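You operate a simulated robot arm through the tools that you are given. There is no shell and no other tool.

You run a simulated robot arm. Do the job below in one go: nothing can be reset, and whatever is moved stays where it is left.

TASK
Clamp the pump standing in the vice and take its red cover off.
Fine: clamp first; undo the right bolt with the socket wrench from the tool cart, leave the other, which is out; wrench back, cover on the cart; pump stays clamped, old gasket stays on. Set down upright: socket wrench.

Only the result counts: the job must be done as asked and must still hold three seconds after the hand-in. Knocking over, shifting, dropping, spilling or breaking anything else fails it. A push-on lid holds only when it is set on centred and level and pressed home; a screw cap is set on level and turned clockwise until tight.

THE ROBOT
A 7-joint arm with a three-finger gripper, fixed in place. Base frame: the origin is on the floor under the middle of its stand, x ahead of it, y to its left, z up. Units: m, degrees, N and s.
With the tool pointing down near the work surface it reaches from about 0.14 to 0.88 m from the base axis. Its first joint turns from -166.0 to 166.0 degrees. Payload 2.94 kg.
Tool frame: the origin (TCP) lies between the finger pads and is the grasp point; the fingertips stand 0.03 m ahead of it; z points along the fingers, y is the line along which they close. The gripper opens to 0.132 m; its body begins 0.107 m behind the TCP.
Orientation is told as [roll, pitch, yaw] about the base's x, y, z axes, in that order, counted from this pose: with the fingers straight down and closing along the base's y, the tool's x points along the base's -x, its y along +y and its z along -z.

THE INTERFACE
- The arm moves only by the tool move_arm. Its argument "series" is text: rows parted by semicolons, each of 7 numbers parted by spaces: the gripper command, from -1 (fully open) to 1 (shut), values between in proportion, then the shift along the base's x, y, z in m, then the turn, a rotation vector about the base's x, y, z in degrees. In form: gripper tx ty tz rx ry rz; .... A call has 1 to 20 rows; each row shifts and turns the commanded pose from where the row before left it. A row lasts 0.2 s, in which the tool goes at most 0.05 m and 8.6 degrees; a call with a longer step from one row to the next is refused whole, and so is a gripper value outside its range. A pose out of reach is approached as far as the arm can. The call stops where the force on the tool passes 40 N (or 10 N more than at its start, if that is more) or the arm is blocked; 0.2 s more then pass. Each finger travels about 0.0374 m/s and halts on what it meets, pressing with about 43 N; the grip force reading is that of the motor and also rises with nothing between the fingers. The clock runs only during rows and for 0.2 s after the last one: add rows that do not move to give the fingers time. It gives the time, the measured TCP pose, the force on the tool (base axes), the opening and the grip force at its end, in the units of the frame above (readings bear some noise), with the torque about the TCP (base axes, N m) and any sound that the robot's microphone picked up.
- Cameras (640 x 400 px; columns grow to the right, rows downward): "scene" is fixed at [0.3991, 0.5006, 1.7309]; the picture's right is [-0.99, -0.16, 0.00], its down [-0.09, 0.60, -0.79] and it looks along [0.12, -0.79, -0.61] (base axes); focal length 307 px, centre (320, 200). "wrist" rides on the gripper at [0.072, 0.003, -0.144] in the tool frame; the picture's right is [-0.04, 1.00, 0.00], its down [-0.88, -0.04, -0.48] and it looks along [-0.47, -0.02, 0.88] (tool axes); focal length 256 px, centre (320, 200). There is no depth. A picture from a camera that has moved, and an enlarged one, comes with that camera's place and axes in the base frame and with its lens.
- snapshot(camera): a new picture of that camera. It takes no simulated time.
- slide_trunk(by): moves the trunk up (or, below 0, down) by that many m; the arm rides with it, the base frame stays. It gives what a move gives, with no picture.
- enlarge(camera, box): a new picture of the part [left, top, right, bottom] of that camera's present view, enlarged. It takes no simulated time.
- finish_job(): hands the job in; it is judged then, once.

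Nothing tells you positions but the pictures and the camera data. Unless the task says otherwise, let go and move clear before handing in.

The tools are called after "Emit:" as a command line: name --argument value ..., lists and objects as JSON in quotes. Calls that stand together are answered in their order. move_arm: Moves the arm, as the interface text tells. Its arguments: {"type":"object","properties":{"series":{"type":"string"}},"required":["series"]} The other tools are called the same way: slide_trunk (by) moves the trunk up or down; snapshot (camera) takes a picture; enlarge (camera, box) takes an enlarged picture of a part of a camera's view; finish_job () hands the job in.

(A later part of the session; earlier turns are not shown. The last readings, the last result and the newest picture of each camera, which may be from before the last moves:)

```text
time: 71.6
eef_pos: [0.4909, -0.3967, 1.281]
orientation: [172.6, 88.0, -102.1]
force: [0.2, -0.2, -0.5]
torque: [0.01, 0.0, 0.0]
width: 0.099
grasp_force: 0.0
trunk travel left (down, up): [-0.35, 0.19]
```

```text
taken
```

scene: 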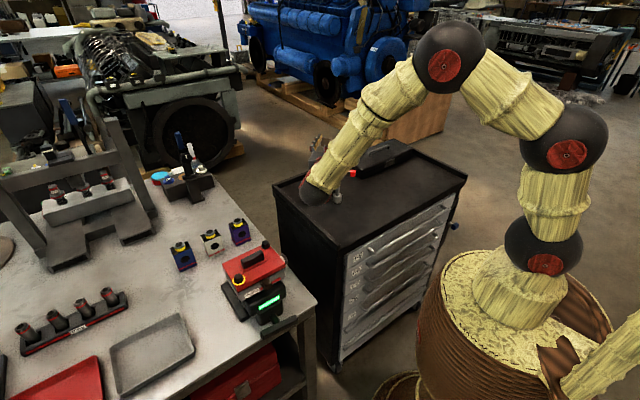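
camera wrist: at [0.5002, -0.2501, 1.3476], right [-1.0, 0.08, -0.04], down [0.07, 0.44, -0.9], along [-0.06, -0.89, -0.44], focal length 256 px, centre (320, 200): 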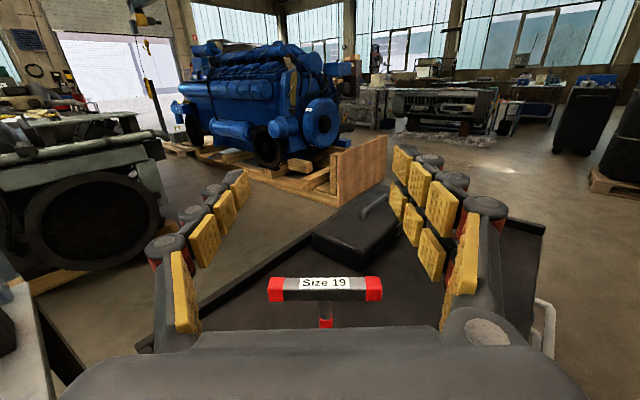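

Emit:
move_arm --series "-0.5 0 -0.006 0.006 8 -0.64 0; -0.5 0 -0.006 0.006 8 -0.64 0; -0.5 0 -0.006 0.006 8 -0.64 0; -0.5 0 -0.006 0.006 8 -0.64 0; -0.5 0 -0.006 0.006 8 -0.64 0; -0.5 0 -0.006 0.006 8 -0.64 0; -0.5 0 -0.006 0.006 8 -0.64 0; -0.5 0 -0.006 0.006 8 -0.64 0; -0.5 0 -0.006 0.006 8 -0.64 0; -0.5 0 -0.006 0.006 8 -0.64 0; -0.5 0 -0.006 0.006 8 -0.64 0; -0.5 0 0 0 0 0 0"

Emit:
move_arm --series "-0.5 0 0 0 0 0 -7.7; -0.5 0 0 0 0 0 -7.7; -0.5 0 0 0 0 0 -7.7; -0.5 0 0 0 0 0 -7.7; -0.5 0 0 0 0 0 -7.7; -0.5 0 0 0 0 0 -7.7; -0.5 0 0 0 0 0 -7.7; -0.5 0 0 0 0 0 -7.7; -0.5 0 0 0 0 0 -7.7; -0.5 0 0 0 0 0 -7.7; -0.5 0 0 0 0 0 -7.7; -0.5 0 0 0 0 0 -6.9; -0.5 0 0 0 0 0 0"

Emit:
snapshot --camera "wrist"

Emit:
snapshot --camera "scene"

```text
time: 74.2
eef_pos: [0.4914, -0.4629, 1.3475]
orientation: [0.1, 3.7, 85.7]
force: [-0.3, -0.7, 0.3]
torque: [-0.02, 0.0, -0.01]
width: 0.0991
grasp_force: 0.2
trunk travel left (down, up): [-0.35, 0.19]
```

```text
time: 77.0
eef_pos: [0.4916, -0.4631, 1.348]
orientation: [0.1, 3.9, -6.1]
force: [0.3, 0.4, 0.5]
torque: [-0.01, 0.03, -0.02]
width: 0.099
grasp_force: 0.1
trunk travel left (down, up): [-0.35, 0.19]
```

```text
taken
camera wrist: at [0.4298, -0.4535, 1.4947], right [0.15, 0.99, 0.0], down [0.9, -0.14, 0.42], along [0.41, -0.06, -0.91], focal length 256 px, centre (320, 200)
```

wrist: 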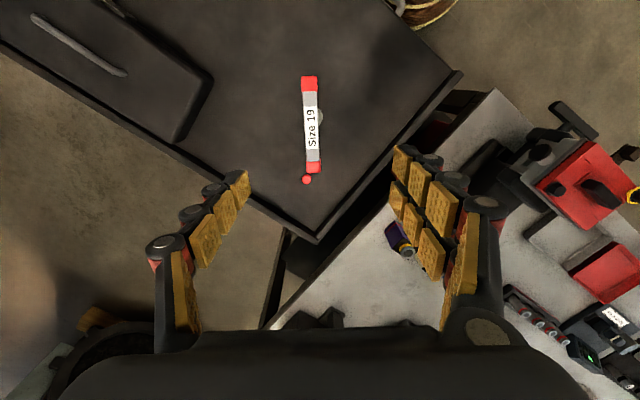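

```text
taken
```

scene: 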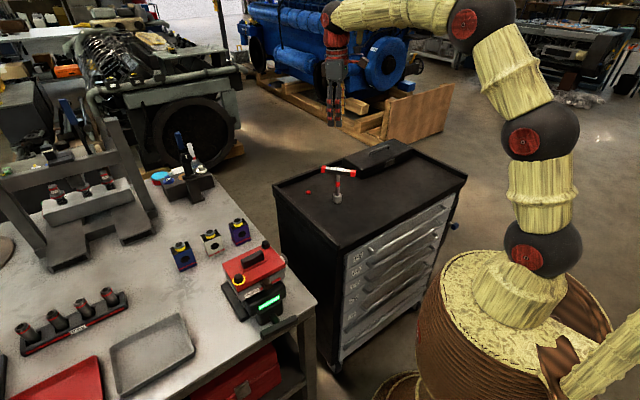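

Emit:
move_arm --series "-0.5 0 0 0 -0.41 -3.88 0; -0.5 -0.005 -0.01 -0.04 0 0 0; -0.5 0 0 0 0 0 0"

Emit:
snapshot --camera "wrist"

Emit:
enlarge --camera "wrist" --box '[240, 50, 400, 190]'

Emit:
enlarge --camera "scene" --box '[300, 150, 370, 210]'

```text
time: 77.8
eef_pos: [0.4848, -0.4728, 1.3088]
orientation: [0.2, -0.1, -6.0]
force: [-1.1, 1.5, -0.3]
torque: [-0.02, 0.0, 0.03]
width: 0.0989
grasp_force: 0.1
trunk travel left (down, up): [-0.35, 0.19]
```

```text
taken
camera wrist: at [0.4139, -0.4621, 1.4508], right [0.15, 0.99, 0.0], down [0.87, -0.13, 0.48], along [0.47, -0.07, -0.88], focal length 256 px, centre (320, 200)
```

wrist: 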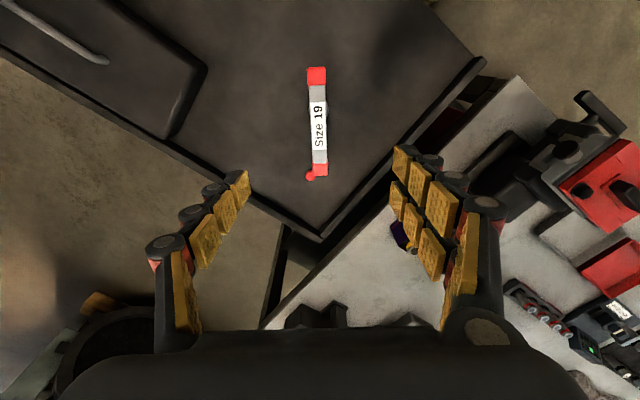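

```text
2.86 times, centred on (320, 120) of wrist
camera zoom: at [0.4139, -0.4621, 1.4508], right [0.15, 0.99, 0.0], down [0.87, -0.13, 0.48], along [0.47, -0.07, -0.88], focal length 731 px, centre (320, 429)
```

zoom: 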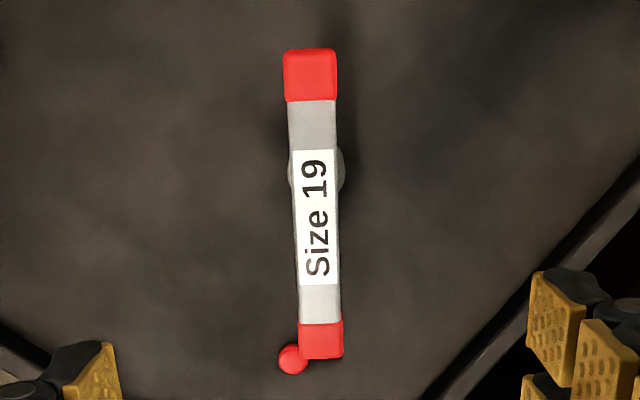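

```text
6.67 times, centred on (335, 180) of scene
camera zoom: at [0.3991, 0.5006, 1.7309], right [-0.99, -0.16, 0.0], down [-0.09, 0.6, -0.79], along [0.12, -0.79, -0.61], focal length 2049 px, centre (220, 333)
```

zoom: 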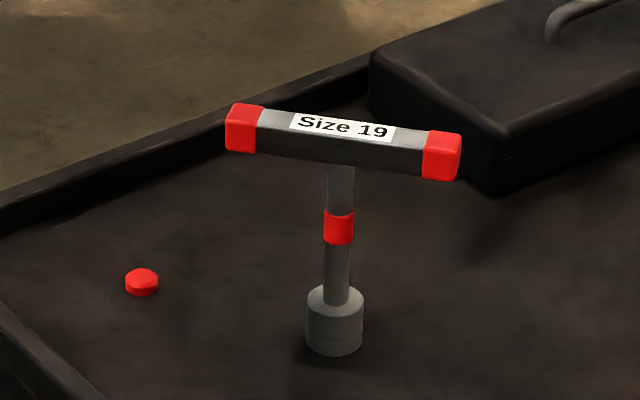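

The wrench stands upright at about (0.483, -0.474), handle along -6°. I descend over the handle, this time holding it in the end pads.

Emit:
move_arm --series "-0.5 -0.0016 -0.0012 -0.03 0 0 -0.4; -0.5 0 0 -0.04 0 0 0; -0.5 0 0 -0.04 0 0 0; -0.5 0 0 -0.04 0 0 0; -0.5 0 0 -0.029 0 0 0; -0.5 0 0 0 0 0 0"

Emit:
snapshot --camera "wrist"

Emit:
enlarge --camera "scene" --box '[300, 130, 370, 210]'

```text
time: 79.2
eef_pos: [0.4842, -0.4738, 1.1286]
orientation: [0.2, -0.2, -6.4]
force: [-0.9, -0.3, 0.0]
torque: [0.0, -0.01, 0.02]
width: 0.0991
grasp_force: 0.1
trunk travel left (down, up): [-0.35, 0.19]
```

```text
taken
camera wrist: at [0.4132, -0.4629, 1.2713], right [0.15, 0.99, 0.0], down [0.87, -0.14, 0.48], along [0.47, -0.07, -0.88], focal length 256 px, centre (320, 200)
```

wrist: 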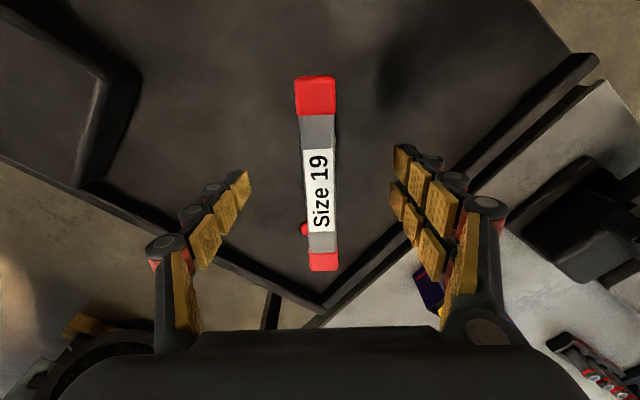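

```text
5.00 times, centred on (335, 170) of scene
camera zoom: at [0.3991, 0.5006, 1.7309], right [-0.99, -0.16, 0.0], down [-0.09, 0.6, -0.79], along [0.12, -0.79, -0.61], focal length 1537 px, centre (245, 350)
```

zoom: 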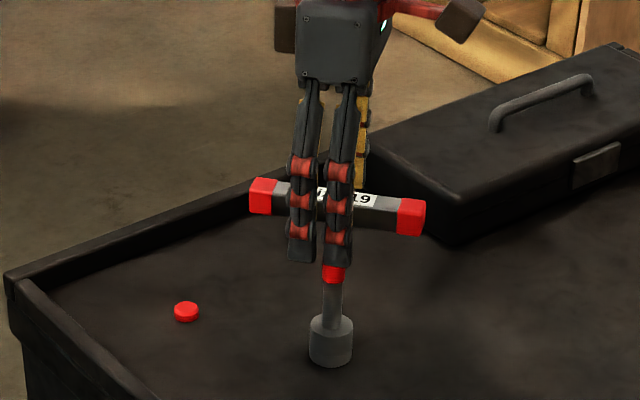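

Emit:
move_arm --series "0.2 0 0 0 0 0 0; 0.5 0 0 0 0 0 0; 0.6 0 0 0 0 0 0; 0.65 0 0 0 0 0 0; 0.65 0 0 0 0 0 0; 0.65 0 0 0 0 0 0; 0.75 0 0 0 0 0 0; 1 0 0 0 0 0 0; 1 0 0 0 0 0 0; 1 0 0 0 0 0 0; 1 0 0 0 0 0 0"

Emit:
move_arm --series "1 0 0 0.003 0 0 0; 1 0 0 0.007 0 0 0; 1 0 0 0.015 0 0 0; 1 0 0 0.02 0 0 0; 1 0 0 0.02 0 0 0; 1 0 0 0.02 0 0 0; 1 0 0 0.02 0 0 0; 1 0 0 0.02 0 0 0; 1 0 0 0.02 0 0 0; 1 0 0 0.02 0 0 0; 1 0 0 0.015 0 0 0; 1 0 0 0.007 0 0 0; 1 0 0 0 0 0 0"

Emit:
enlarge --camera "scene" --box '[290, 80, 370, 180]'

Emit:
snapshot --camera "wrist"

```text
time: 81.6
eef_pos: [0.4842, -0.4743, 1.1281]
orientation: [0.1, 0.0, -6.5]
force: [-0.2, 0.8, 0.8]
torque: [0.05, -0.05, 0.0]
width: 0.0186
grasp_force: 42.6
trunk travel left (down, up): [-0.35, 0.19]
```

```text
time: 84.4
eef_pos: [0.4844, -0.4747, 1.3148]
orientation: [0.2, -0.1, -6.4]
force: [-1.1, 0.0, -2.8]
torque: [-0.02, -0.03, 0.02]
width: 0.019
grasp_force: 43.4
trunk travel left (down, up): [-0.35, 0.19]
```

```text
4.00 times, centred on (330, 130) of scene
camera zoom: at [0.3991, 0.5006, 1.7309], right [-0.99, -0.16, 0.0], down [-0.09, 0.6, -0.79], along [0.12, -0.79, -0.61], focal length 1229 px, centre (280, 480)
```

zoom: 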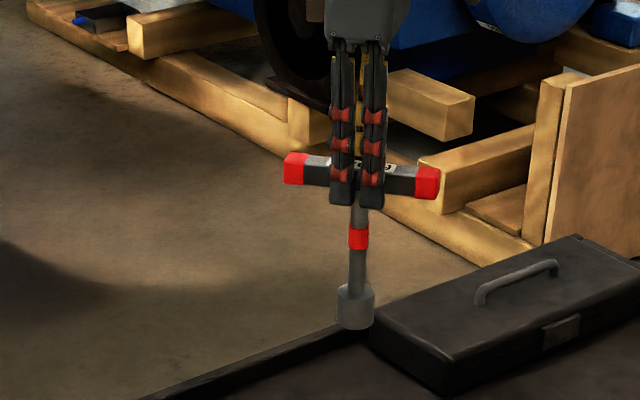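

```text
taken
camera wrist: at [0.4136, -0.4632, 1.4581], right [0.15, 0.99, 0.0], down [0.87, -0.14, 0.48], along [0.47, -0.07, -0.88], focal length 256 px, centre (320, 200)
```

wrist: 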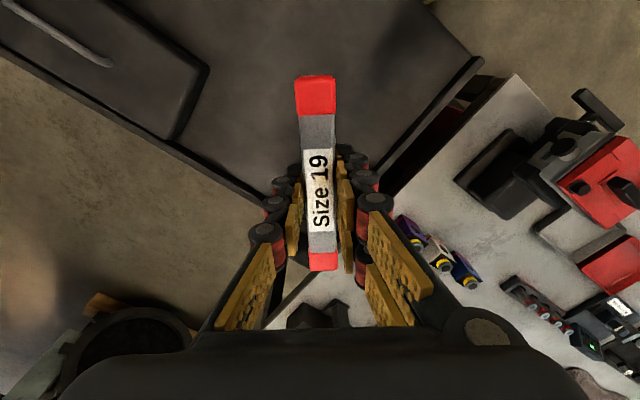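

Held firmly at 19 mm. I carry it slowly toward the bolt, turning clockwise gently and checking the grip between stages.

Emit:
move_arm --series "1 0.001 0.0025 0.002 0 0 -0.8; 1 0.0025 0.006 0.002 0 0 -2; 1 0.0039 0.0093 0.002 0 0 -3; 1 0.0039 0.0093 0.002 0 0 -3; 1 0.0039 0.0093 0.002 0 0 -3; 1 0.0039 0.0093 0.002 0 0 -3; 1 0.0039 0.0093 0.002 0 0 -3; 1 0.0039 0.0093 0.002 0 0 -3; 1 0.0039 0.0093 0.002 0 0 -3; 1 0.0039 0.0093 0 0 0 -3; 1 0.0039 0.0093 0 0 0 -3; 1 0.0039 0.0093 0 0 0 -3; 1 0.0039 0.0093 0 0 0 -3; 1 0.0039 0.0093 0 0 0 -3"

Emit:
snapshot --camera "wrist"

```text
time: 87.4
eef_pos: [0.5343, -0.3542, 1.3333]
orientation: [0.3, 0.0, -45.2]
force: [-0.2, -0.1, -3.1]
torque: [0.01, -0.03, -0.01]
width: 0.0187
grasp_force: 43.4
trunk travel left (down, up): [-0.35, 0.19]
```

```text
taken
camera wrist: at [0.4861, -0.2997, 1.4761], right [0.74, 0.67, 0.0], down [0.59, -0.65, 0.48], along [0.32, -0.35, -0.88], focal length 256 px, centre (320, 200)
```

wrist: 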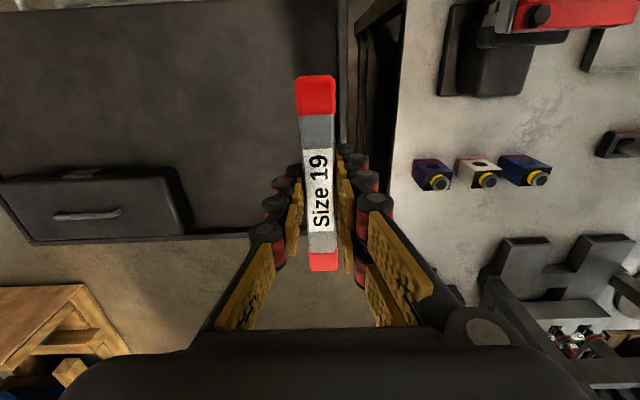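

Emit:
move_arm --series "1 0.0038 0.009 0 0 0 -3; 1 0.0038 0.009 0 0 0 -3; 1 0.0038 0.009 0 0 0 -3; 1 0.0038 0.009 0 0 0 -3; 1 0.0038 0.009 0 0 0 -3; 1 0.0038 0.009 0 0 0 -3; 1 0.0038 0.009 0 0 0 -3; 1 0.0038 0.009 0 0 0 -3; 1 0.0038 0.009 0 0 0 -3; 1 0.0038 0.009 0 0 0 -3; 1 0.0038 0.009 0 0 0 -3; 1 0.0038 0.009 0 0 0 -3; 1 0.0038 0.009 0 0 0 -3; 1 0.0038 0.009 0 0 0 -3; 1 0.0038 0.009 0 0 0 -3"

Emit:
move_arm --series "1 0.0037 0.009 0 0 0 -3; 1 0.0037 0.009 0 0 0 -3; 1 0.0037 0.009 0 0 0 -3; 1 0.0037 0.009 0 0 0 -3; 1 0.0037 0.009 0 0 0 -3; 1 0.0037 0.009 0 0 0 -3; 1 0.0037 0.009 0 0 0 -3; 1 0.0037 0.009 0 0 0 -3; 1 0.0037 0.009 0 0 0 -3; 1 0.0037 0.009 0 0 0 -3; 1 0.0037 0.009 0 0 0 -3; 1 0.0037 0.009 0 0 0 -3; 1 0.0037 0.009 0 0 0 -3; 1 0.0037 0.009 0 0 0 -3; 1 0.0037 0.009 0 0 0 -3; 1 0 0 0 0 0 0"

Emit:
snapshot --camera "wrist"

Emit:
enlarge --camera "scene" --box '[200, 150, 320, 290]'

```text
time: 90.6
eef_pos: [0.5929, -0.2181, 1.3337]
orientation: [0.2, -0.3, -90.2]
force: [1.0, 0.9, -3.5]
torque: [-0.02, 0.01, -0.03]
width: 0.0187
grasp_force: 43.2
trunk travel left (down, up): [-0.35, 0.19]
```

```text
time: 94.0
eef_pos: [0.6461, -0.083, 1.3341]
orientation: [0.2, -0.2, -135.1]
force: [1.4, 0.2, -2.1]
torque: [0.0, 0.02, 0.02]
width: 0.0189
grasp_force: 42.6
trunk travel left (down, up): [-0.35, 0.19]
```

```text
taken
camera wrist: at [0.7016, -0.034, 1.4766], right [0.67, -0.74, 0.0], down [-0.65, -0.59, 0.48], along [-0.35, -0.32, -0.88], focal length 256 px, centre (320, 200)
```

wrist: 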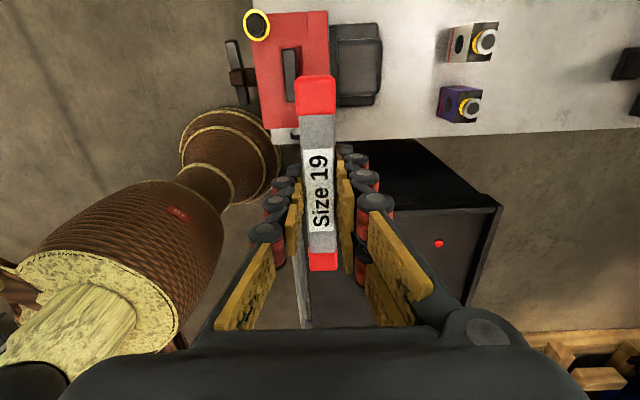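

```text
2.86 times, centred on (260, 220) of scene
camera zoom: at [0.3991, 0.5006, 1.7309], right [-0.99, -0.16, 0.0], down [-0.09, 0.6, -0.79], along [0.12, -0.79, -0.61], focal length 878 px, centre (491, 143)
```

zoom: 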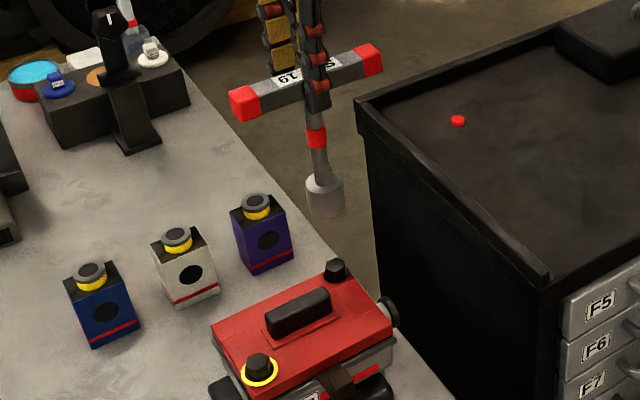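

The wrench is above the bolt. I lower until the socket is just above the head and check alignment.

Emit:
move_arm --series "1 0 0 -0.01 0 0 0; 1 0 0 -0.015 0 0 0; 1 0 0 -0.015 0 0 0; 1 0 0 -0.013 0 0 0.4; 1 0 0 0 0 0 0; 1 0 0 0 0 0 0"

Emit:
enlarge --camera "scene" --box '[244, 215, 284, 255]'

Emit:
snapshot --camera "wrist"

```text
time: 95.4
eef_pos: [0.6474, -0.0846, 1.2815]
orientation: [0.2, -0.2, -134.8]
force: [-0.4, -0.1, -3.8]
torque: [0.0, 0.0, 0.0]
width: 0.0185
grasp_force: 43.1
trunk travel left (down, up): [-0.35, 0.19]
```

```text
10.00 times, centred on (264, 235) of scene
camera zoom: at [0.3991, 0.5006, 1.7309], right [-0.99, -0.16, 0.0], down [-0.09, 0.6, -0.79], along [0.12, -0.79, -0.61], focal length 3073 px, centre (880, -150)
```

zoom: 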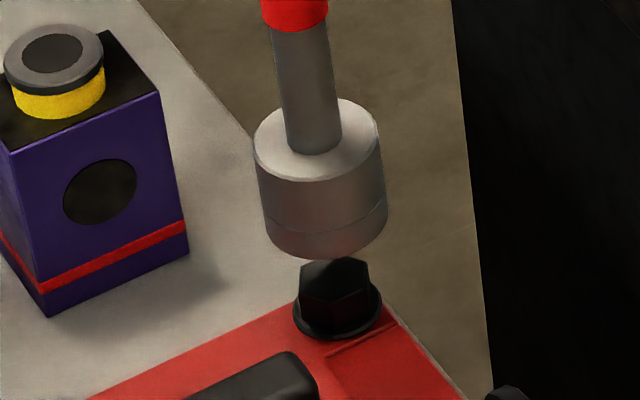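

```text
taken
camera wrist: at [0.7014, -0.0334, 1.4233], right [0.68, -0.73, 0.0], down [-0.65, -0.59, 0.48], along [-0.35, -0.33, -0.88], focal length 256 px, centre (320, 200)
```

wrist: 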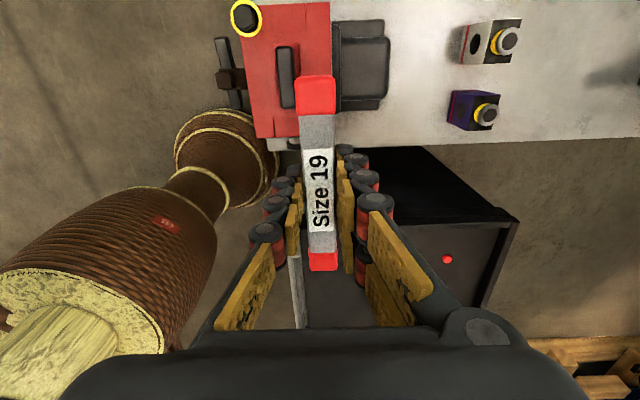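

Emit:
move_arm --series "1 0.0006 -0.001 -0.006 0 0 0; 1 0 0 -0.006 0 0 0; 1 0 0 -0.004 0 0 0; 1 0 0 0 0 0 0"

Emit:
enlarge --camera "scene" --box '[252, 225, 276, 249]'

```text
time: 96.4
eef_pos: [0.648, -0.0841, 1.2652]
orientation: [0.2, -0.3, -134.8]
force: [-0.1, -0.2, -2.2]
torque: [0.01, 0.01, 0.0]
width: 0.0188
grasp_force: 42.7
trunk travel left (down, up): [-0.35, 0.19]
```

```text
16.00 times, centred on (264, 237) of scene
camera zoom: at [0.3991, 0.5006, 1.7309], right [-0.99, -0.16, 0.0], down [-0.09, 0.6, -0.79], along [0.12, -0.79, -0.61], focal length 4917 px, centre (1216, -392)
```

zoom: 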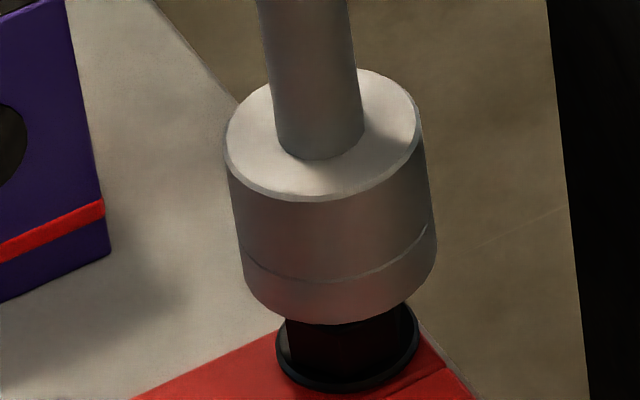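

Emit:
move_arm --series "1 0 0 -0.003 0 0 0; 1 0 0 -0.003 0 0 0; 1 0 0 0 0 0 0"

Emit:
enlarge --camera "scene" --box '[252, 225, 276, 249]'

```text
time: 97.2
eef_pos: [0.6489, -0.0852, 1.2598]
orientation: [0.2, -0.2, -134.8]
force: [0.0, -0.2, -3.1]
torque: [0.0, 0.0, 0.0]
width: 0.019
grasp_force: 42.9
trunk travel left (down, up): [-0.35, 0.19]
```

```text
16.00 times, centred on (264, 237) of scene
camera zoom: at [0.3991, 0.5006, 1.7309], right [-0.99, -0.16, 0.0], down [-0.09, 0.6, -0.79], along [0.12, -0.79, -0.61], focal length 4917 px, centre (1216, -392)
```

zoom: 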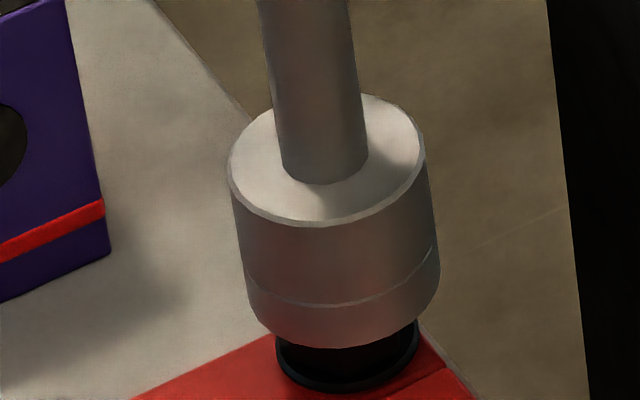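

Emit:
move_arm --series "1 0.0004 0.0008 -0.002 0 0 0; 1 0 0 -0.002 0 0 0; 1 0 0 0 0 0 0"

```text
time: 98.0
eef_pos: [0.6485, -0.0841, 1.2545]
orientation: [0.2, -0.2, -134.9]
force: [-0.7, -0.3, -3.1]
torque: [0.01, 0.03, -0.04]
width: 0.0188
grasp_force: 42.7
trunk travel left (down, up): [-0.35, 0.19]
```

Emit:
move_arm --series "1 0 0 -0.002 0 0 0; 1 0 0 -0.002 0 0 0; 1 0 0 0 0 0 0"

Emit:
enlarge --camera "scene" --box '[252, 225, 276, 249]'

```text
time: 98.8
eef_pos: [0.6496, -0.0856, 1.2499]
orientation: [0.4, -0.2, -134.9]
force: [-0.3, -1.8, -2.0]
torque: [-0.27, 0.07, -0.04]
width: 0.0189
grasp_force: 42.8
trunk travel left (down, up): [-0.35, 0.19]
```

```text
16.00 times, centred on (264, 237) of scene
camera zoom: at [0.3991, 0.5006, 1.7309], right [-0.99, -0.16, 0.0], down [-0.09, 0.6, -0.79], along [0.12, -0.79, -0.61], focal length 4917 px, centre (1216, -392)
```

zoom: 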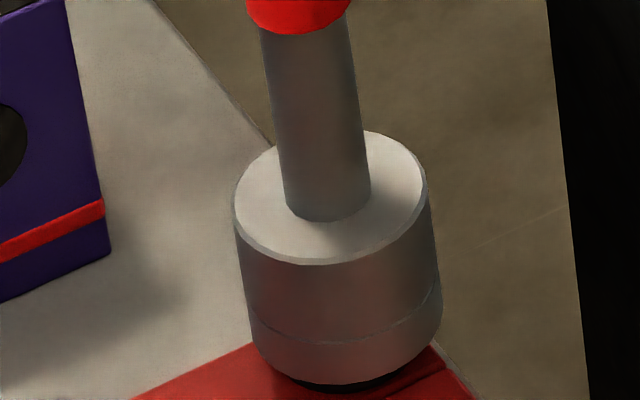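

The socket is slipping over the bolt head; a light side force says to shift slightly toward -y. I continue down carefully.

Emit:
move_arm --series "1 0 -0.0008 0 0 0 0; 1 0 0 -0.002 0 0 0; 1 0 0 0 0 0 0"

```text
time: 99.6
eef_pos: [0.6483, -0.0849, 1.2488]
orientation: [0.2, -0.3, -134.8]
force: [-0.1, 0.3, -3.1]
torque: [0.02, 0.01, -0.02]
width: 0.0186
grasp_force: 42.8
trunk travel left (down, up): [-0.35, 0.19]
```

Emit:
move_arm --series "1 0 0 -0.002 0 0 0; 1 0 0 -0.002 0 0 0; 1 0 0 0 0 0 0"

Emit:
enlarge --camera "scene" --box '[252, 225, 276, 249]'

```text
time: 100.4
eef_pos: [0.6482, -0.0838, 1.2441]
orientation: [0.2, -0.2, -134.8]
force: [-0.6, 0.3, -2.8]
torque: [-0.03, -0.04, 0.01]
width: 0.0188
grasp_force: 42.9
trunk travel left (down, up): [-0.35, 0.19]
```

```text
16.00 times, centred on (264, 237) of scene
camera zoom: at [0.3991, 0.5006, 1.7309], right [-0.99, -0.16, 0.0], down [-0.09, 0.6, -0.79], along [0.12, -0.79, -0.61], focal length 4917 px, centre (1216, -392)
```

zoom: 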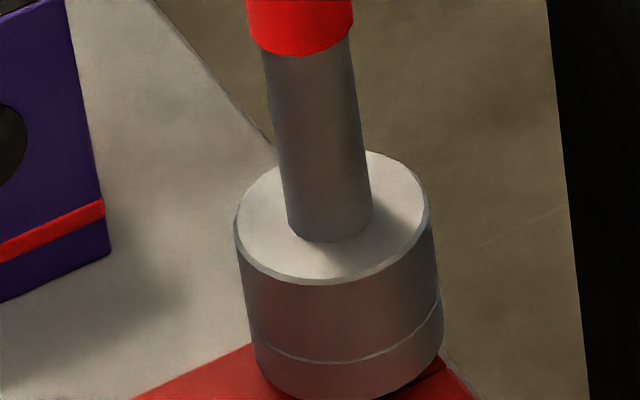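

Emit:
move_arm --series "1 0 0 -0.0015 0 0 0; 1 0 0 -0.0015 0 0 0; 1 0 0 0 0 0 0"

```text
time: 101.2
eef_pos: [0.648, -0.085, 1.2447]
orientation: [0.5, 0.0, -134.9]
force: [-0.7, -1.4, 17.7]
torque: [-0.13, 0.16, 0.01]
width: 0.019
grasp_force: 42.8
trunk travel left (down, up): [-0.35, 0.19]
```

The socket has seated on the flange at TCP z of about 1.244. Now I turn counter-clockwise a little and watch the torque.

Emit:
move_arm --series "1 0 0 0.001 0 0 2; 1 0 0 0 0 0 3; 1 0 0 0 0 0 3; 1 0 0 0 0 0 3; 1 0 0 0 0 0 3"

Emit:
snapshot --camera "wrist"

Emit:
enlarge --camera "scene" --box '[234, 195, 294, 255]'

```text
time: 102.4
eef_pos: [0.647, -0.0838, 1.2436]
orientation: [0.3, -0.1, -120.7]
force: [2.4, -1.4, 23.7]
torque: [-0.02, -0.23, -0.29]
width: 0.0189
grasp_force: 43.1
trunk travel left (down, up): [-0.35, 0.19]
```

```text
taken
camera wrist: at [0.6874, -0.0233, 1.3871], right [0.84, -0.55, 0.01], down [-0.48, -0.73, 0.48], along [-0.26, -0.4, -0.88], focal length 256 px, centre (320, 200)
```

wrist: 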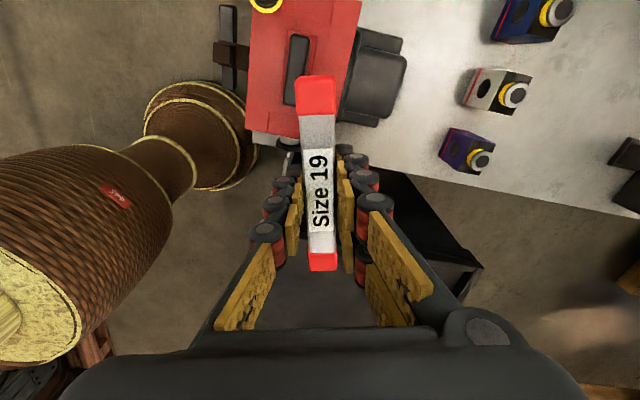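

```text
6.67 times, centred on (264, 225) of scene
camera zoom: at [0.3991, 0.5006, 1.7309], right [-0.99, -0.16, 0.0], down [-0.09, 0.6, -0.79], along [0.12, -0.79, -0.61], focal length 2049 px, centre (693, 33)
```

zoom: 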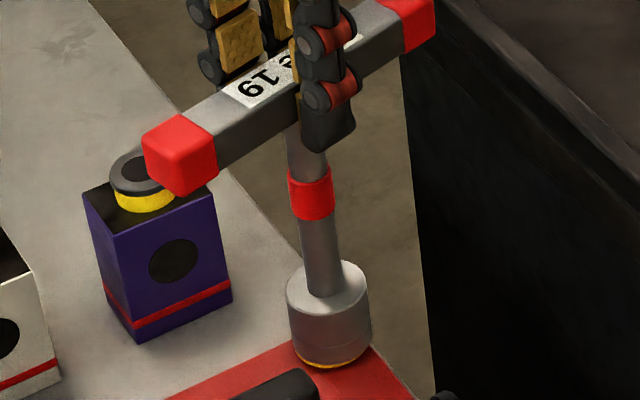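

A yellow ring is appearing under the socket and there is a resisting torque, so the bolt is engaged. I keep turning counter-clockwise, easing upward slightly.

Emit:
move_arm --series "1 0 0 0.0006 0 0 3; 1 0 0 0.0003 0 0 4; 1 0 0 0.0003 0 0 4; 1 0 0 0.0003 0 0 4; 1 0 0 0.0003 0 0 4; 1 0 0 0.0003 0 0 4"

Emit:
enlarge --camera "scene" --box '[234, 205, 294, 265]'

```text
time: 103.8
eef_pos: [0.6476, -0.086, 1.2447]
orientation: [0.2, -0.1, -97.8]
force: [0.1, -3.6, 14.5]
torque: [-0.47, 0.02, -0.06]
width: 0.0186
grasp_force: 43.1
trunk travel left (down, up): [-0.35, 0.19]
```

```text
6.67 times, centred on (264, 235) of scene
camera zoom: at [0.3991, 0.5006, 1.7309], right [-0.99, -0.16, 0.0], down [-0.09, 0.6, -0.79], along [0.12, -0.79, -0.61], focal length 2049 px, centre (693, -33)
```

zoom: 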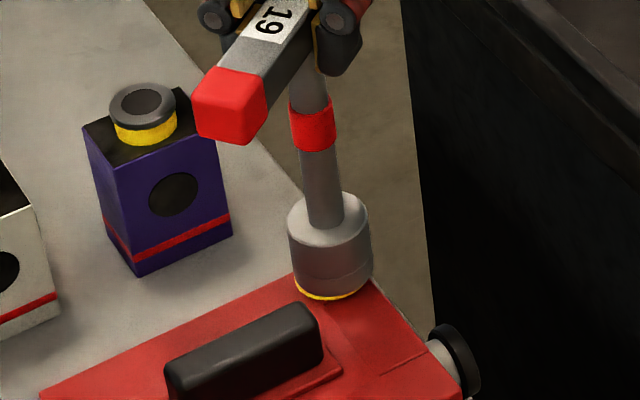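

Emit:
move_arm --series "1 0 0.0003 0.0004 0 0 4; 1 0 0.0003 0.0004 0 0 4; 1 0 0 0.0004 0 0 4; 1 0 0 0.0004 0 0 4; 1 0 0 0.0004 0 0 4; 1 0 0 0.0004 0 0 4; 1 0 0 0.0004 0 0 4; 1 0 0 0.0004 0 0 4; 1 0 0 0.0004 0 0 4; 1 0 0 0.0004 0 0 4"

Emit:
enlarge --camera "scene" --box '[234, 205, 294, 265]'

```text
time: 106.0
eef_pos: [0.648, -0.0852, 1.2482]
orientation: [0.1, -0.2, -57.7]
force: [2.5, -4.3, -4.1]
torque: [-0.54, -0.26, -0.02]
width: 0.0188
grasp_force: 42.8
trunk travel left (down, up): [-0.35, 0.19]
```

```text
6.67 times, centred on (264, 235) of scene
camera zoom: at [0.3991, 0.5006, 1.7309], right [-0.99, -0.16, 0.0], down [-0.09, 0.6, -0.79], along [0.12, -0.79, -0.61], focal length 2049 px, centre (693, -33)
```

zoom: 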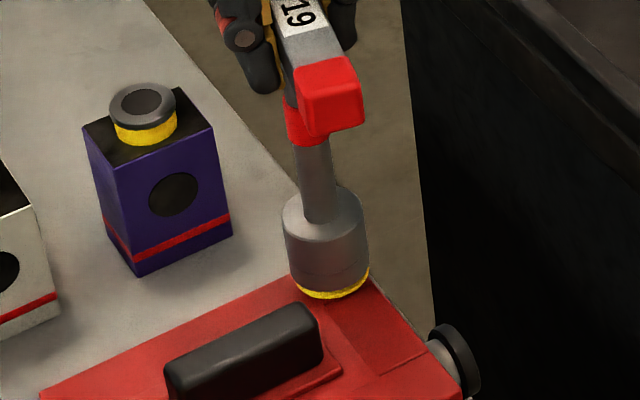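

Emit:
move_arm --series "1 -0.0003 -0.0004 -0.0012 0 0 4; 1 0 -0.0003 0 0 0 4; 1 0 0 0.0002 0 0 4; 1 0 0 0.0002 0 0 4; 1 0 0 0.0002 0 0 4; 1 0 0 0.0002 0 0 4; 1 0 0 0.0002 0 0 4; 1 0 0 0.0002 0 0 4; 1 0 0 0.0002 0 0 4; 1 0 0 0.0002 0 0 4"

Emit:
enlarge --camera "scene" --box '[234, 205, 294, 265]'

```text
time: 108.2
eef_pos: [0.6494, -0.0858, 1.2487]
orientation: [0.2, -0.1, -17.7]
force: [0.1, 0.5, -3.0]
torque: [0.03, -0.03, -0.03]
width: 0.0188
grasp_force: 42.9
trunk travel left (down, up): [-0.35, 0.19]
```

```text
6.67 times, centred on (264, 235) of scene
camera zoom: at [0.3991, 0.5006, 1.7309], right [-0.99, -0.16, 0.0], down [-0.09, 0.6, -0.79], along [0.12, -0.79, -0.61], focal length 2049 px, centre (693, -33)
```

zoom: 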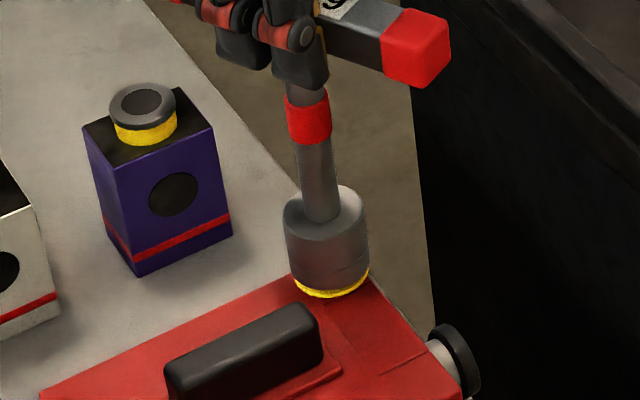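

Emit:
move_arm --series "1 0 0 -0.001 0 0 0; 1 0 0 -0.001 0 0 0; 1 0 0 0 0 0 0"

Emit:
enlarge --camera "scene" --box '[252, 230, 276, 254]'

```text
time: 109.0
eef_pos: [0.6481, -0.0854, 1.2467]
orientation: [0.3, -0.1, -17.9]
force: [-0.3, -0.3, -2.6]
torque: [0.0, 0.02, -0.03]
width: 0.0187
grasp_force: 42.9
trunk travel left (down, up): [-0.35, 0.19]
```

```text
16.00 times, centred on (264, 242) of scene
camera zoom: at [0.3991, 0.5006, 1.7309], right [-0.99, -0.16, 0.0], down [-0.09, 0.6, -0.79], along [0.12, -0.79, -0.61], focal length 4917 px, centre (1216, -472)
```

zoom: 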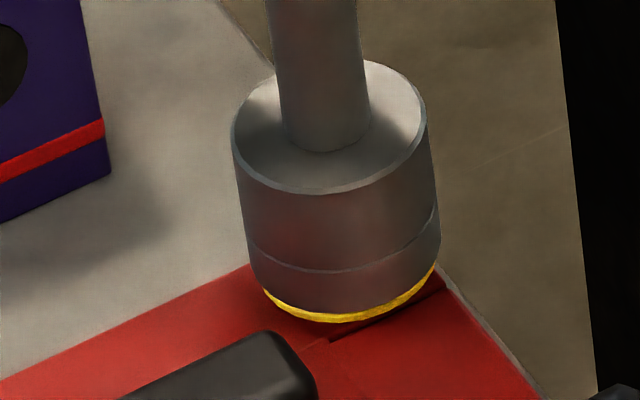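

Emit:
move_arm --series "1 0 0 0.005 0 0 0; 1 0 0 0.01 0 0 0; 1 0 0 0.015 0 0 0; 1 0 0 0.01 0 0 0; 1 0 0 0 0 0 0"

Emit:
enlarge --camera "scene" --box '[234, 205, 294, 265]'

Emit:
enlarge --camera "scene" --box '[252, 230, 276, 254]'

```text
time: 110.2
eef_pos: [0.6489, -0.0857, 1.2875]
orientation: [0.2, -0.2, -17.8]
force: [0.4, 1.1, -3.4]
torque: [0.02, 0.04, -0.01]
width: 0.0191
grasp_force: 43.3
trunk travel left (down, up): [-0.35, 0.19]
```

```text
6.67 times, centred on (264, 235) of scene
camera zoom: at [0.3991, 0.5006, 1.7309], right [-0.99, -0.16, 0.0], down [-0.09, 0.6, -0.79], along [0.12, -0.79, -0.61], focal length 2049 px, centre (693, -33)
```

zoom: 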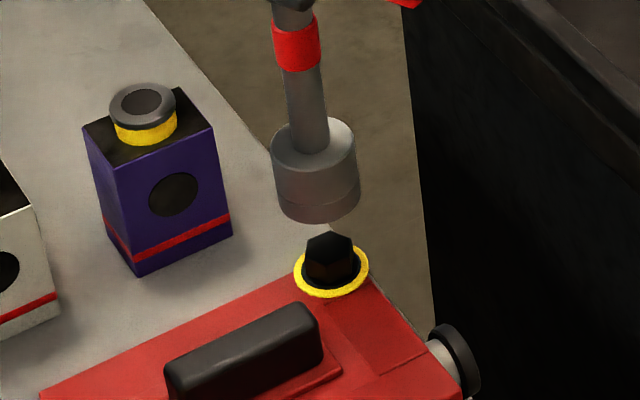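

```text
16.00 times, centred on (264, 242) of scene
camera zoom: at [0.3991, 0.5006, 1.7309], right [-0.99, -0.16, 0.0], down [-0.09, 0.6, -0.79], along [0.12, -0.79, -0.61], focal length 4917 px, centre (1216, -472)
```

zoom: 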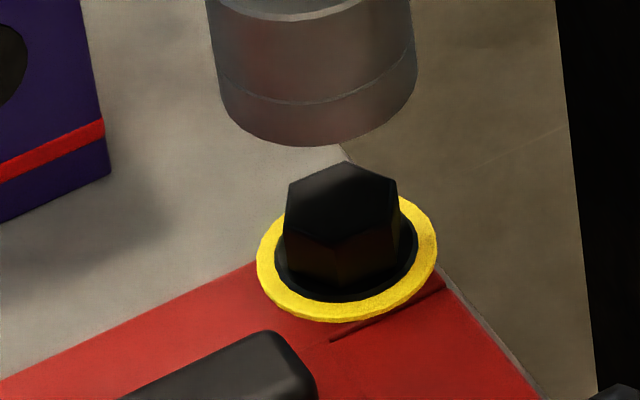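

The bolt now shows a ring like the other but has only risen about 2 mm; the loose one stands about 9 mm up. I re-seat the socket and keep turning counter-clockwise.

Emit:
move_arm --series "1 0 0 -0.012 0 0 0; 1 0 0 -0.012 0 0 0; 1 0 0 -0.008 0 0 0; 1 0 0 -0.005 0 0 0; 1 0 0 -0.003 0 0 0; 1 0 0 -0.001 0 0 0; 1 0 0 -0.001 0 0 0; 1 0 0 0 0 0 0"

```text
time: 112.0
eef_pos: [0.6484, -0.0855, 1.2476]
orientation: [0.2, -0.4, -17.9]
force: [-0.8, -0.7, 7.3]
torque: [0.0, 0.08, 0.0]
width: 0.0189
grasp_force: 43.0
trunk travel left (down, up): [-0.35, 0.19]
```

Emit:
move_arm --series "1 0 0 0.0001 0 0 3; 1 0 0 0.0001 0 0 4; 1 0 0 0.0001 0 0 4; 1 0 0 0.0001 0 0 4; 1 0 0 0.0001 0 0 4; 1 0 0 0.0001 0 0 4; 1 0 0 0.0001 0 0 4; 1 0 0 0.0001 0 0 4; 1 0 0 0.0001 0 0 4; 1 0 0 0.0001 0 0 4"

Emit:
enlarge --camera "scene" --box '[244, 215, 284, 255]'

```text
time: 114.2
eef_pos: [0.6465, -0.0848, 1.247]
orientation: [0.2, -0.2, 21.3]
force: [0.5, -3.0, 15.1]
torque: [-0.26, 0.03, -0.08]
width: 0.0191
grasp_force: 43.1
trunk travel left (down, up): [-0.35, 0.19]
```

```text
10.00 times, centred on (264, 235) of scene
camera zoom: at [0.3991, 0.5006, 1.7309], right [-0.99, -0.16, 0.0], down [-0.09, 0.6, -0.79], along [0.12, -0.79, -0.61], focal length 3073 px, centre (880, -150)
```

zoom: 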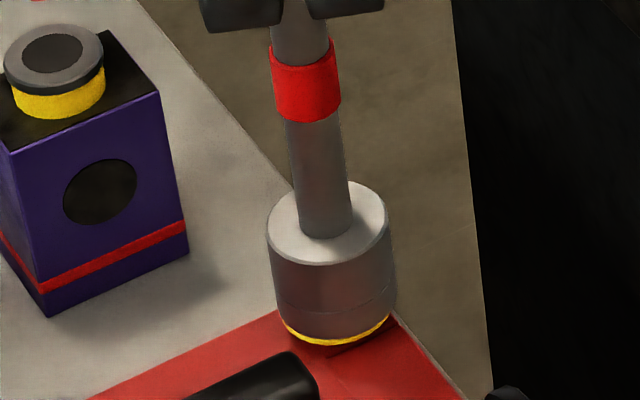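

Emit:
move_arm --series "1 0 0 0.0006 0 0 4; 1 0 0 0.0002 0 0 4; 1 0 0 0.0002 0 0 4; 1 0 0 0.0002 0 0 4; 1 0 0 0.0002 0 0 4; 1 0 0 0.0002 0 0 4; 1 0 0 0.0002 0 0 4; 1 0 0 0.0002 0 0 4; 1 0 0 0.0002 0 0 4; 1 0 0 0.0002 0 0 4; 1 0 0 0.0002 0 0 4; 1 0 0 0.0002 0 0 4; 1 0 0 0.0002 0 0 4; 1 0 0 0.0002 0 0 4; 1 0 0 0.0002 0 0 4"

Emit:
enlarge --camera "scene" --box '[244, 215, 284, 255]'

```text
time: 117.4
eef_pos: [0.6481, -0.0854, 1.2479]
orientation: [0.3, -0.1, 81.2]
force: [-1.5, -4.6, -5.2]
torque: [-0.69, 0.18, -0.04]
width: 0.0189
grasp_force: 42.4
trunk travel left (down, up): [-0.35, 0.19]
```

```text
10.00 times, centred on (264, 235) of scene
camera zoom: at [0.3991, 0.5006, 1.7309], right [-0.99, -0.16, 0.0], down [-0.09, 0.6, -0.79], along [0.12, -0.79, -0.61], focal length 3073 px, centre (880, -150)
```

zoom: 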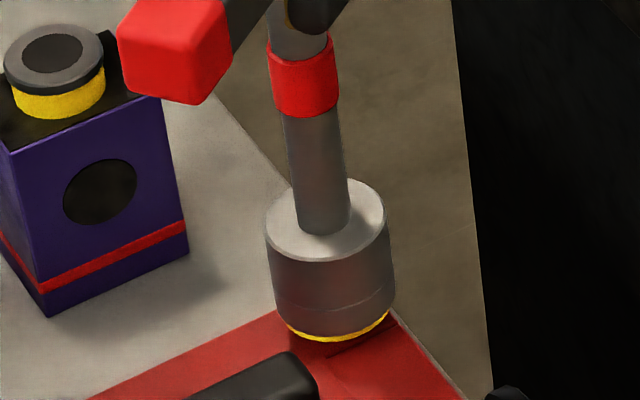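

Emit:
move_arm --series "1 0 -0.0004 0.003 0 0 0; 1 0 0 0.01 0 0 0; 1 0 0 0.015 0 0 0; 1 0 0 0.012 0 0 0; 1 0 0 0 0 0 0"

Emit:
enlarge --camera "scene" --box '[252, 230, 276, 254]'

Emit:
enlarge --camera "scene" --box '[230, 258, 254, 282]'

Emit:
snapshot --camera "wrist"

```text
time: 118.6
eef_pos: [0.6484, -0.0857, 1.2892]
orientation: [0.2, -0.2, 81.2]
force: [-0.1, -0.1, -2.1]
torque: [0.03, -0.01, -0.01]
width: 0.0187
grasp_force: 43.3
trunk travel left (down, up): [-0.35, 0.19]
```

```text
16.00 times, centred on (264, 242) of scene
camera zoom: at [0.3991, 0.5006, 1.7309], right [-0.99, -0.16, 0.0], down [-0.09, 0.6, -0.79], along [0.12, -0.79, -0.61], focal length 4917 px, centre (1216, -472)
```

zoom: 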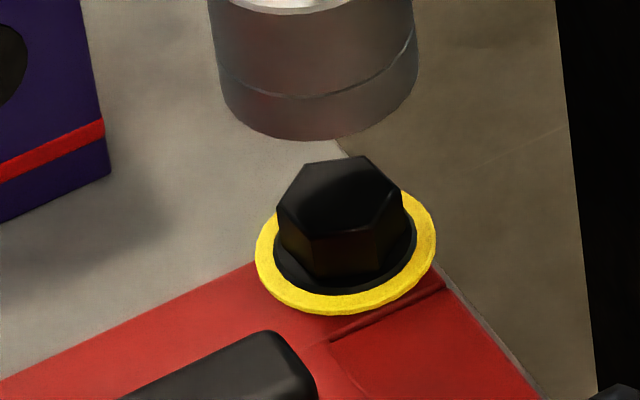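

```text
16.00 times, centred on (242, 270) of scene
camera zoom: at [0.3991, 0.5006, 1.7309], right [-0.99, -0.16, 0.0], down [-0.09, 0.6, -0.79], along [0.12, -0.79, -0.61], focal length 4917 px, centre (1568, -920)
```

zoom: 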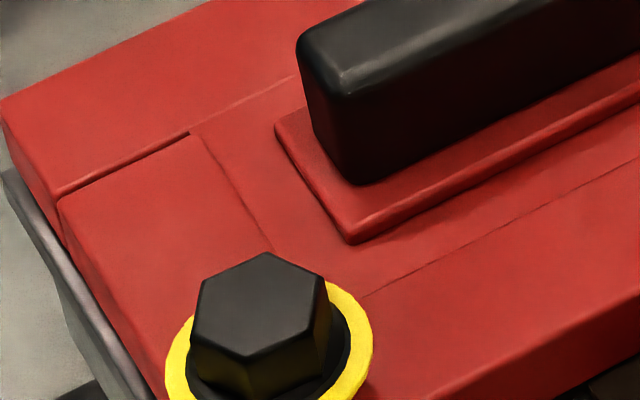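

```text
taken
camera wrist: at [0.6353, -0.1562, 1.4318], right [-0.98, 0.2, 0.0], down [0.17, 0.86, 0.48], along [0.09, 0.47, -0.88], focal length 256 px, centre (320, 200)
```

wrist: 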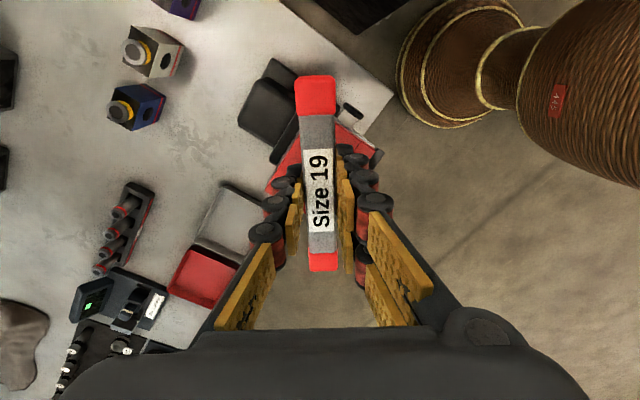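

The bolt is turning and rising, about 4 mm now. I re-seat and continue counter-clockwise.

Emit:
move_arm --series "1 0 0 -0.012 0 0 0; 1 0 0 -0.012 0 0 0; 1 0 0 -0.008 0 0 0; 1 0 0 -0.005 0 0 0; 1 0 0 -0.002 0 0 0; 1 0 0 -0.001 0 0 0; 1 0 0 0 0 0 0"

```text
time: 120.2
eef_pos: [0.6488, -0.0848, 1.248]
orientation: [0.3, -0.1, 81.2]
force: [-0.7, 0.2, -4.6]
torque: [-0.02, -0.05, -0.01]
width: 0.0187
grasp_force: 43.1
trunk travel left (down, up): [-0.35, 0.19]
```

Emit:
move_arm --series "1 0 0 -0.001 0 0 0; 1 0 0 -0.001 0 0 0; 1 0 0 0 0 0 0"

```text
time: 121.0
eef_pos: [0.648, -0.0848, 1.2492]
orientation: [0.1, -0.1, 81.2]
force: [0.3, -1.2, 3.8]
torque: [-0.1, 0.01, 0.02]
width: 0.0189
grasp_force: 43.0
trunk travel left (down, up): [-0.35, 0.19]
```

Emit:
move_arm --series "1 0 0 0 0 0 3; 1 0 0 0.0001 0 0 4; 1 0 0 0.0001 0 0 4; 1 0 0 0.0001 0 0 4; 1 0 0 0.0001 0 0 4; 1 0 0 0.0001 0 0 4; 1 0 0 0.0001 0 0 4; 1 0 0 0.0001 0 0 4; 1 0 0 0.0001 0 0 4; 1 0 0 0.0001 0 0 4; 1 0 0 0.0001 0 0 4; 1 0 0 0.0001 0 0 4; 1 0 0 0.0001 0 0 4; 1 0 0 0.0001 0 0 4; 1 0 0 0.0001 0 0 4; 1 0 0 0.0001 0 0 4"

Emit:
enlarge --camera "scene" --box '[244, 215, 284, 255]'

```text
time: 124.4
eef_pos: [0.6485, -0.0851, 1.2488]
orientation: [0.1, -0.1, 144.3]
force: [3.1, -6.0, 7.9]
torque: [-0.76, -0.51, -0.07]
width: 0.0189
grasp_force: 42.9
trunk travel left (down, up): [-0.35, 0.19]
```

```text
10.00 times, centred on (264, 235) of scene
camera zoom: at [0.3991, 0.5006, 1.7309], right [-0.99, -0.16, 0.0], down [-0.09, 0.6, -0.79], along [0.12, -0.79, -0.61], focal length 3073 px, centre (880, -150)
```

zoom: 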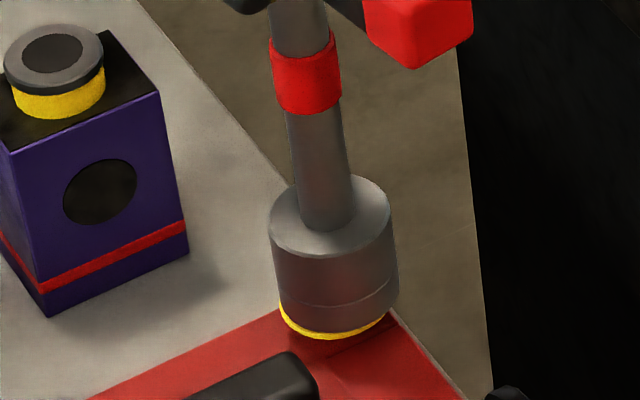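

Emit:
move_arm --series "1 -0.0003 0.0005 0.004 0 0 0; 1 0 0 0.012 0 0 0; 1 0 0 0.015 0 0 0; 1 0 0 0.012 0 0 0; 1 0 0 0 0 0 -2; 1 0 0 0 0 0 -4; 1 0 0 0 0 0 -5; 1 0 0 0 0 0 -5; 1 0 0 0 0 0 -5; 1 0 0 0 0 0 -5; 1 0 0 0 0 0 -5; 1 0 0 0 0 0 -5; 1 0 0 0 0 0 -5; 1 0 0 0 0 0 -5; 1 0 0 0 0 0 -5; 1 0 0 0 0 0 -5; 1 0 0 0 0 0 -5; 1 0 0 0 0 0 -5; 1 0 0 0 0 0 -5; 1 0 0 0 0 0 -5"

Emit:
enlarge --camera "scene" --box '[252, 230, 276, 254]'

```text
time: 128.6
eef_pos: [0.6483, -0.085, 1.2915]
orientation: [0.2, -0.1, 68.2]
force: [0.5, 0.0, -3.2]
torque: [0.0, 0.0, -0.03]
width: 0.019
grasp_force: 42.4
trunk travel left (down, up): [-0.35, 0.19]
```

```text
16.00 times, centred on (264, 242) of scene
camera zoom: at [0.3991, 0.5006, 1.7309], right [-0.99, -0.16, 0.0], down [-0.09, 0.6, -0.79], along [0.12, -0.79, -0.61], focal length 4917 px, centre (1216, -472)
```

zoom: 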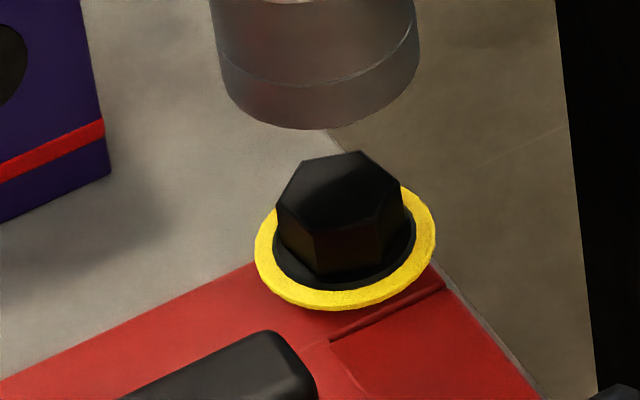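

Emit:
move_arm --series "1 0 0 0 0 0 -5; 1 0 0 0 0 0 -5; 1 0 0 0 0 0 -5; 1 0 0 0 0 0 -5; 1 0 0 0 0 0 -5; 1 0 0 0 0 0 -5; 1 0 0 0 0 0 -5; 1 0 0 0 0 0 -5; 1 0 0 0 0 0 -5; 1 0 0 0 0 0 -5; 1 0 0 0 0 0 -5; 1 0 0 0 0 0 -5; 1 0 0 0 0 0 -5; 1 0 0 0 0 0 -5; 1 0 0 0 0 0 -5; 1 0 0 0 0 0 -5; 1 0 0 0 0 0 -5"

Emit:
move_arm --series "1 0 0 0 0 0 -5; 1 0 0 0 0 0 -5; 1 0 0 0 0 0 -5; 1 0 0 0 0 0 -5; 1 0 0 0 0 0 -5; 1 0 0 0 0 0 -5; 1 0 0 0 0 0 -5; 1 0 0 0 0 0 -5; 1 0 0 0 0 0 -5; 1 0 0 0 0 0 -5; 1 0 0 0 0 0 -5; 1 0 0 0 0 0 -5; 1 0 0 0 0 0 -5; 1 0 0 0 0 0 -5; 1 0 0 0 0 0 -5; 1 0 0 0 0 0 -4; 1 0 0 0 0 0 0"

Emit:
enlarge --camera "scene" --box '[244, 215, 284, 255]'

```text
time: 132.2
eef_pos: [0.6484, -0.0856, 1.2904]
orientation: [0.1, -0.1, -16.9]
force: [-0.5, 0.4, -3.4]
torque: [0.0, 0.02, 0.01]
width: 0.019
grasp_force: 43.3
trunk travel left (down, up): [-0.35, 0.19]
```

```text
time: 135.8
eef_pos: [0.6477, -0.0854, 1.2915]
orientation: [0.2, -0.1, -95.9]
force: [-0.5, 0.4, -2.8]
torque: [-0.01, 0.01, -0.01]
width: 0.0187
grasp_force: 43.3
trunk travel left (down, up): [-0.35, 0.19]
```

```text
10.00 times, centred on (264, 235) of scene
camera zoom: at [0.3991, 0.5006, 1.7309], right [-0.99, -0.16, 0.0], down [-0.09, 0.6, -0.79], along [0.12, -0.79, -0.61], focal length 3073 px, centre (880, -150)
```

zoom: 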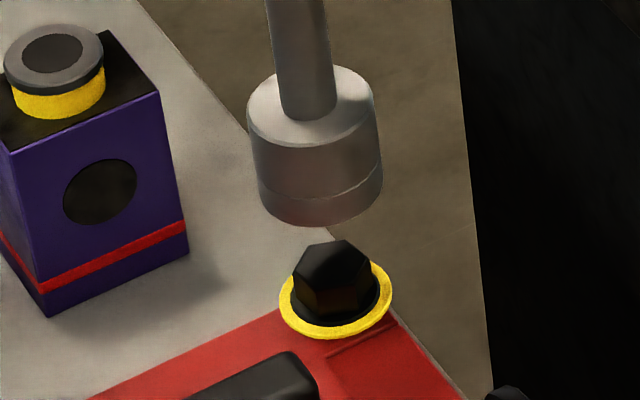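

Emit:
move_arm --series "1 0 0 -0.012 0 0 0.2; 1 0 0 -0.012 0 0 0; 1 0 0 -0.008 0 0 0; 1 0 0 -0.005 0 0 0; 1 0 0 -0.003 0 0 0; 1 0 0 -0.001 0 0 0; 1 0 0 -0.001 0 0 0; 1 0 0 0 0 0 0"

```text
time: 137.6
eef_pos: [0.6489, -0.0854, 1.2487]
orientation: [0.2, -0.1, -95.5]
force: [1.5, -1.9, -2.4]
torque: [-0.33, -0.23, -0.02]
width: 0.0189
grasp_force: 43.0
trunk travel left (down, up): [-0.35, 0.19]
```

Emit:
move_arm --series "1 0.0002 -0.0003 -0.001 0 0 0; 1 0 0 -0.001 0 0 0; 1 0 0 0 0 0 0"

```text
time: 138.4
eef_pos: [0.6483, -0.0845, 1.2494]
orientation: [0.3, -0.1, -95.6]
force: [0.1, -1.7, 10.7]
torque: [-0.18, 0.05, 0.01]
width: 0.0186
grasp_force: 42.9
trunk travel left (down, up): [-0.35, 0.19]
```

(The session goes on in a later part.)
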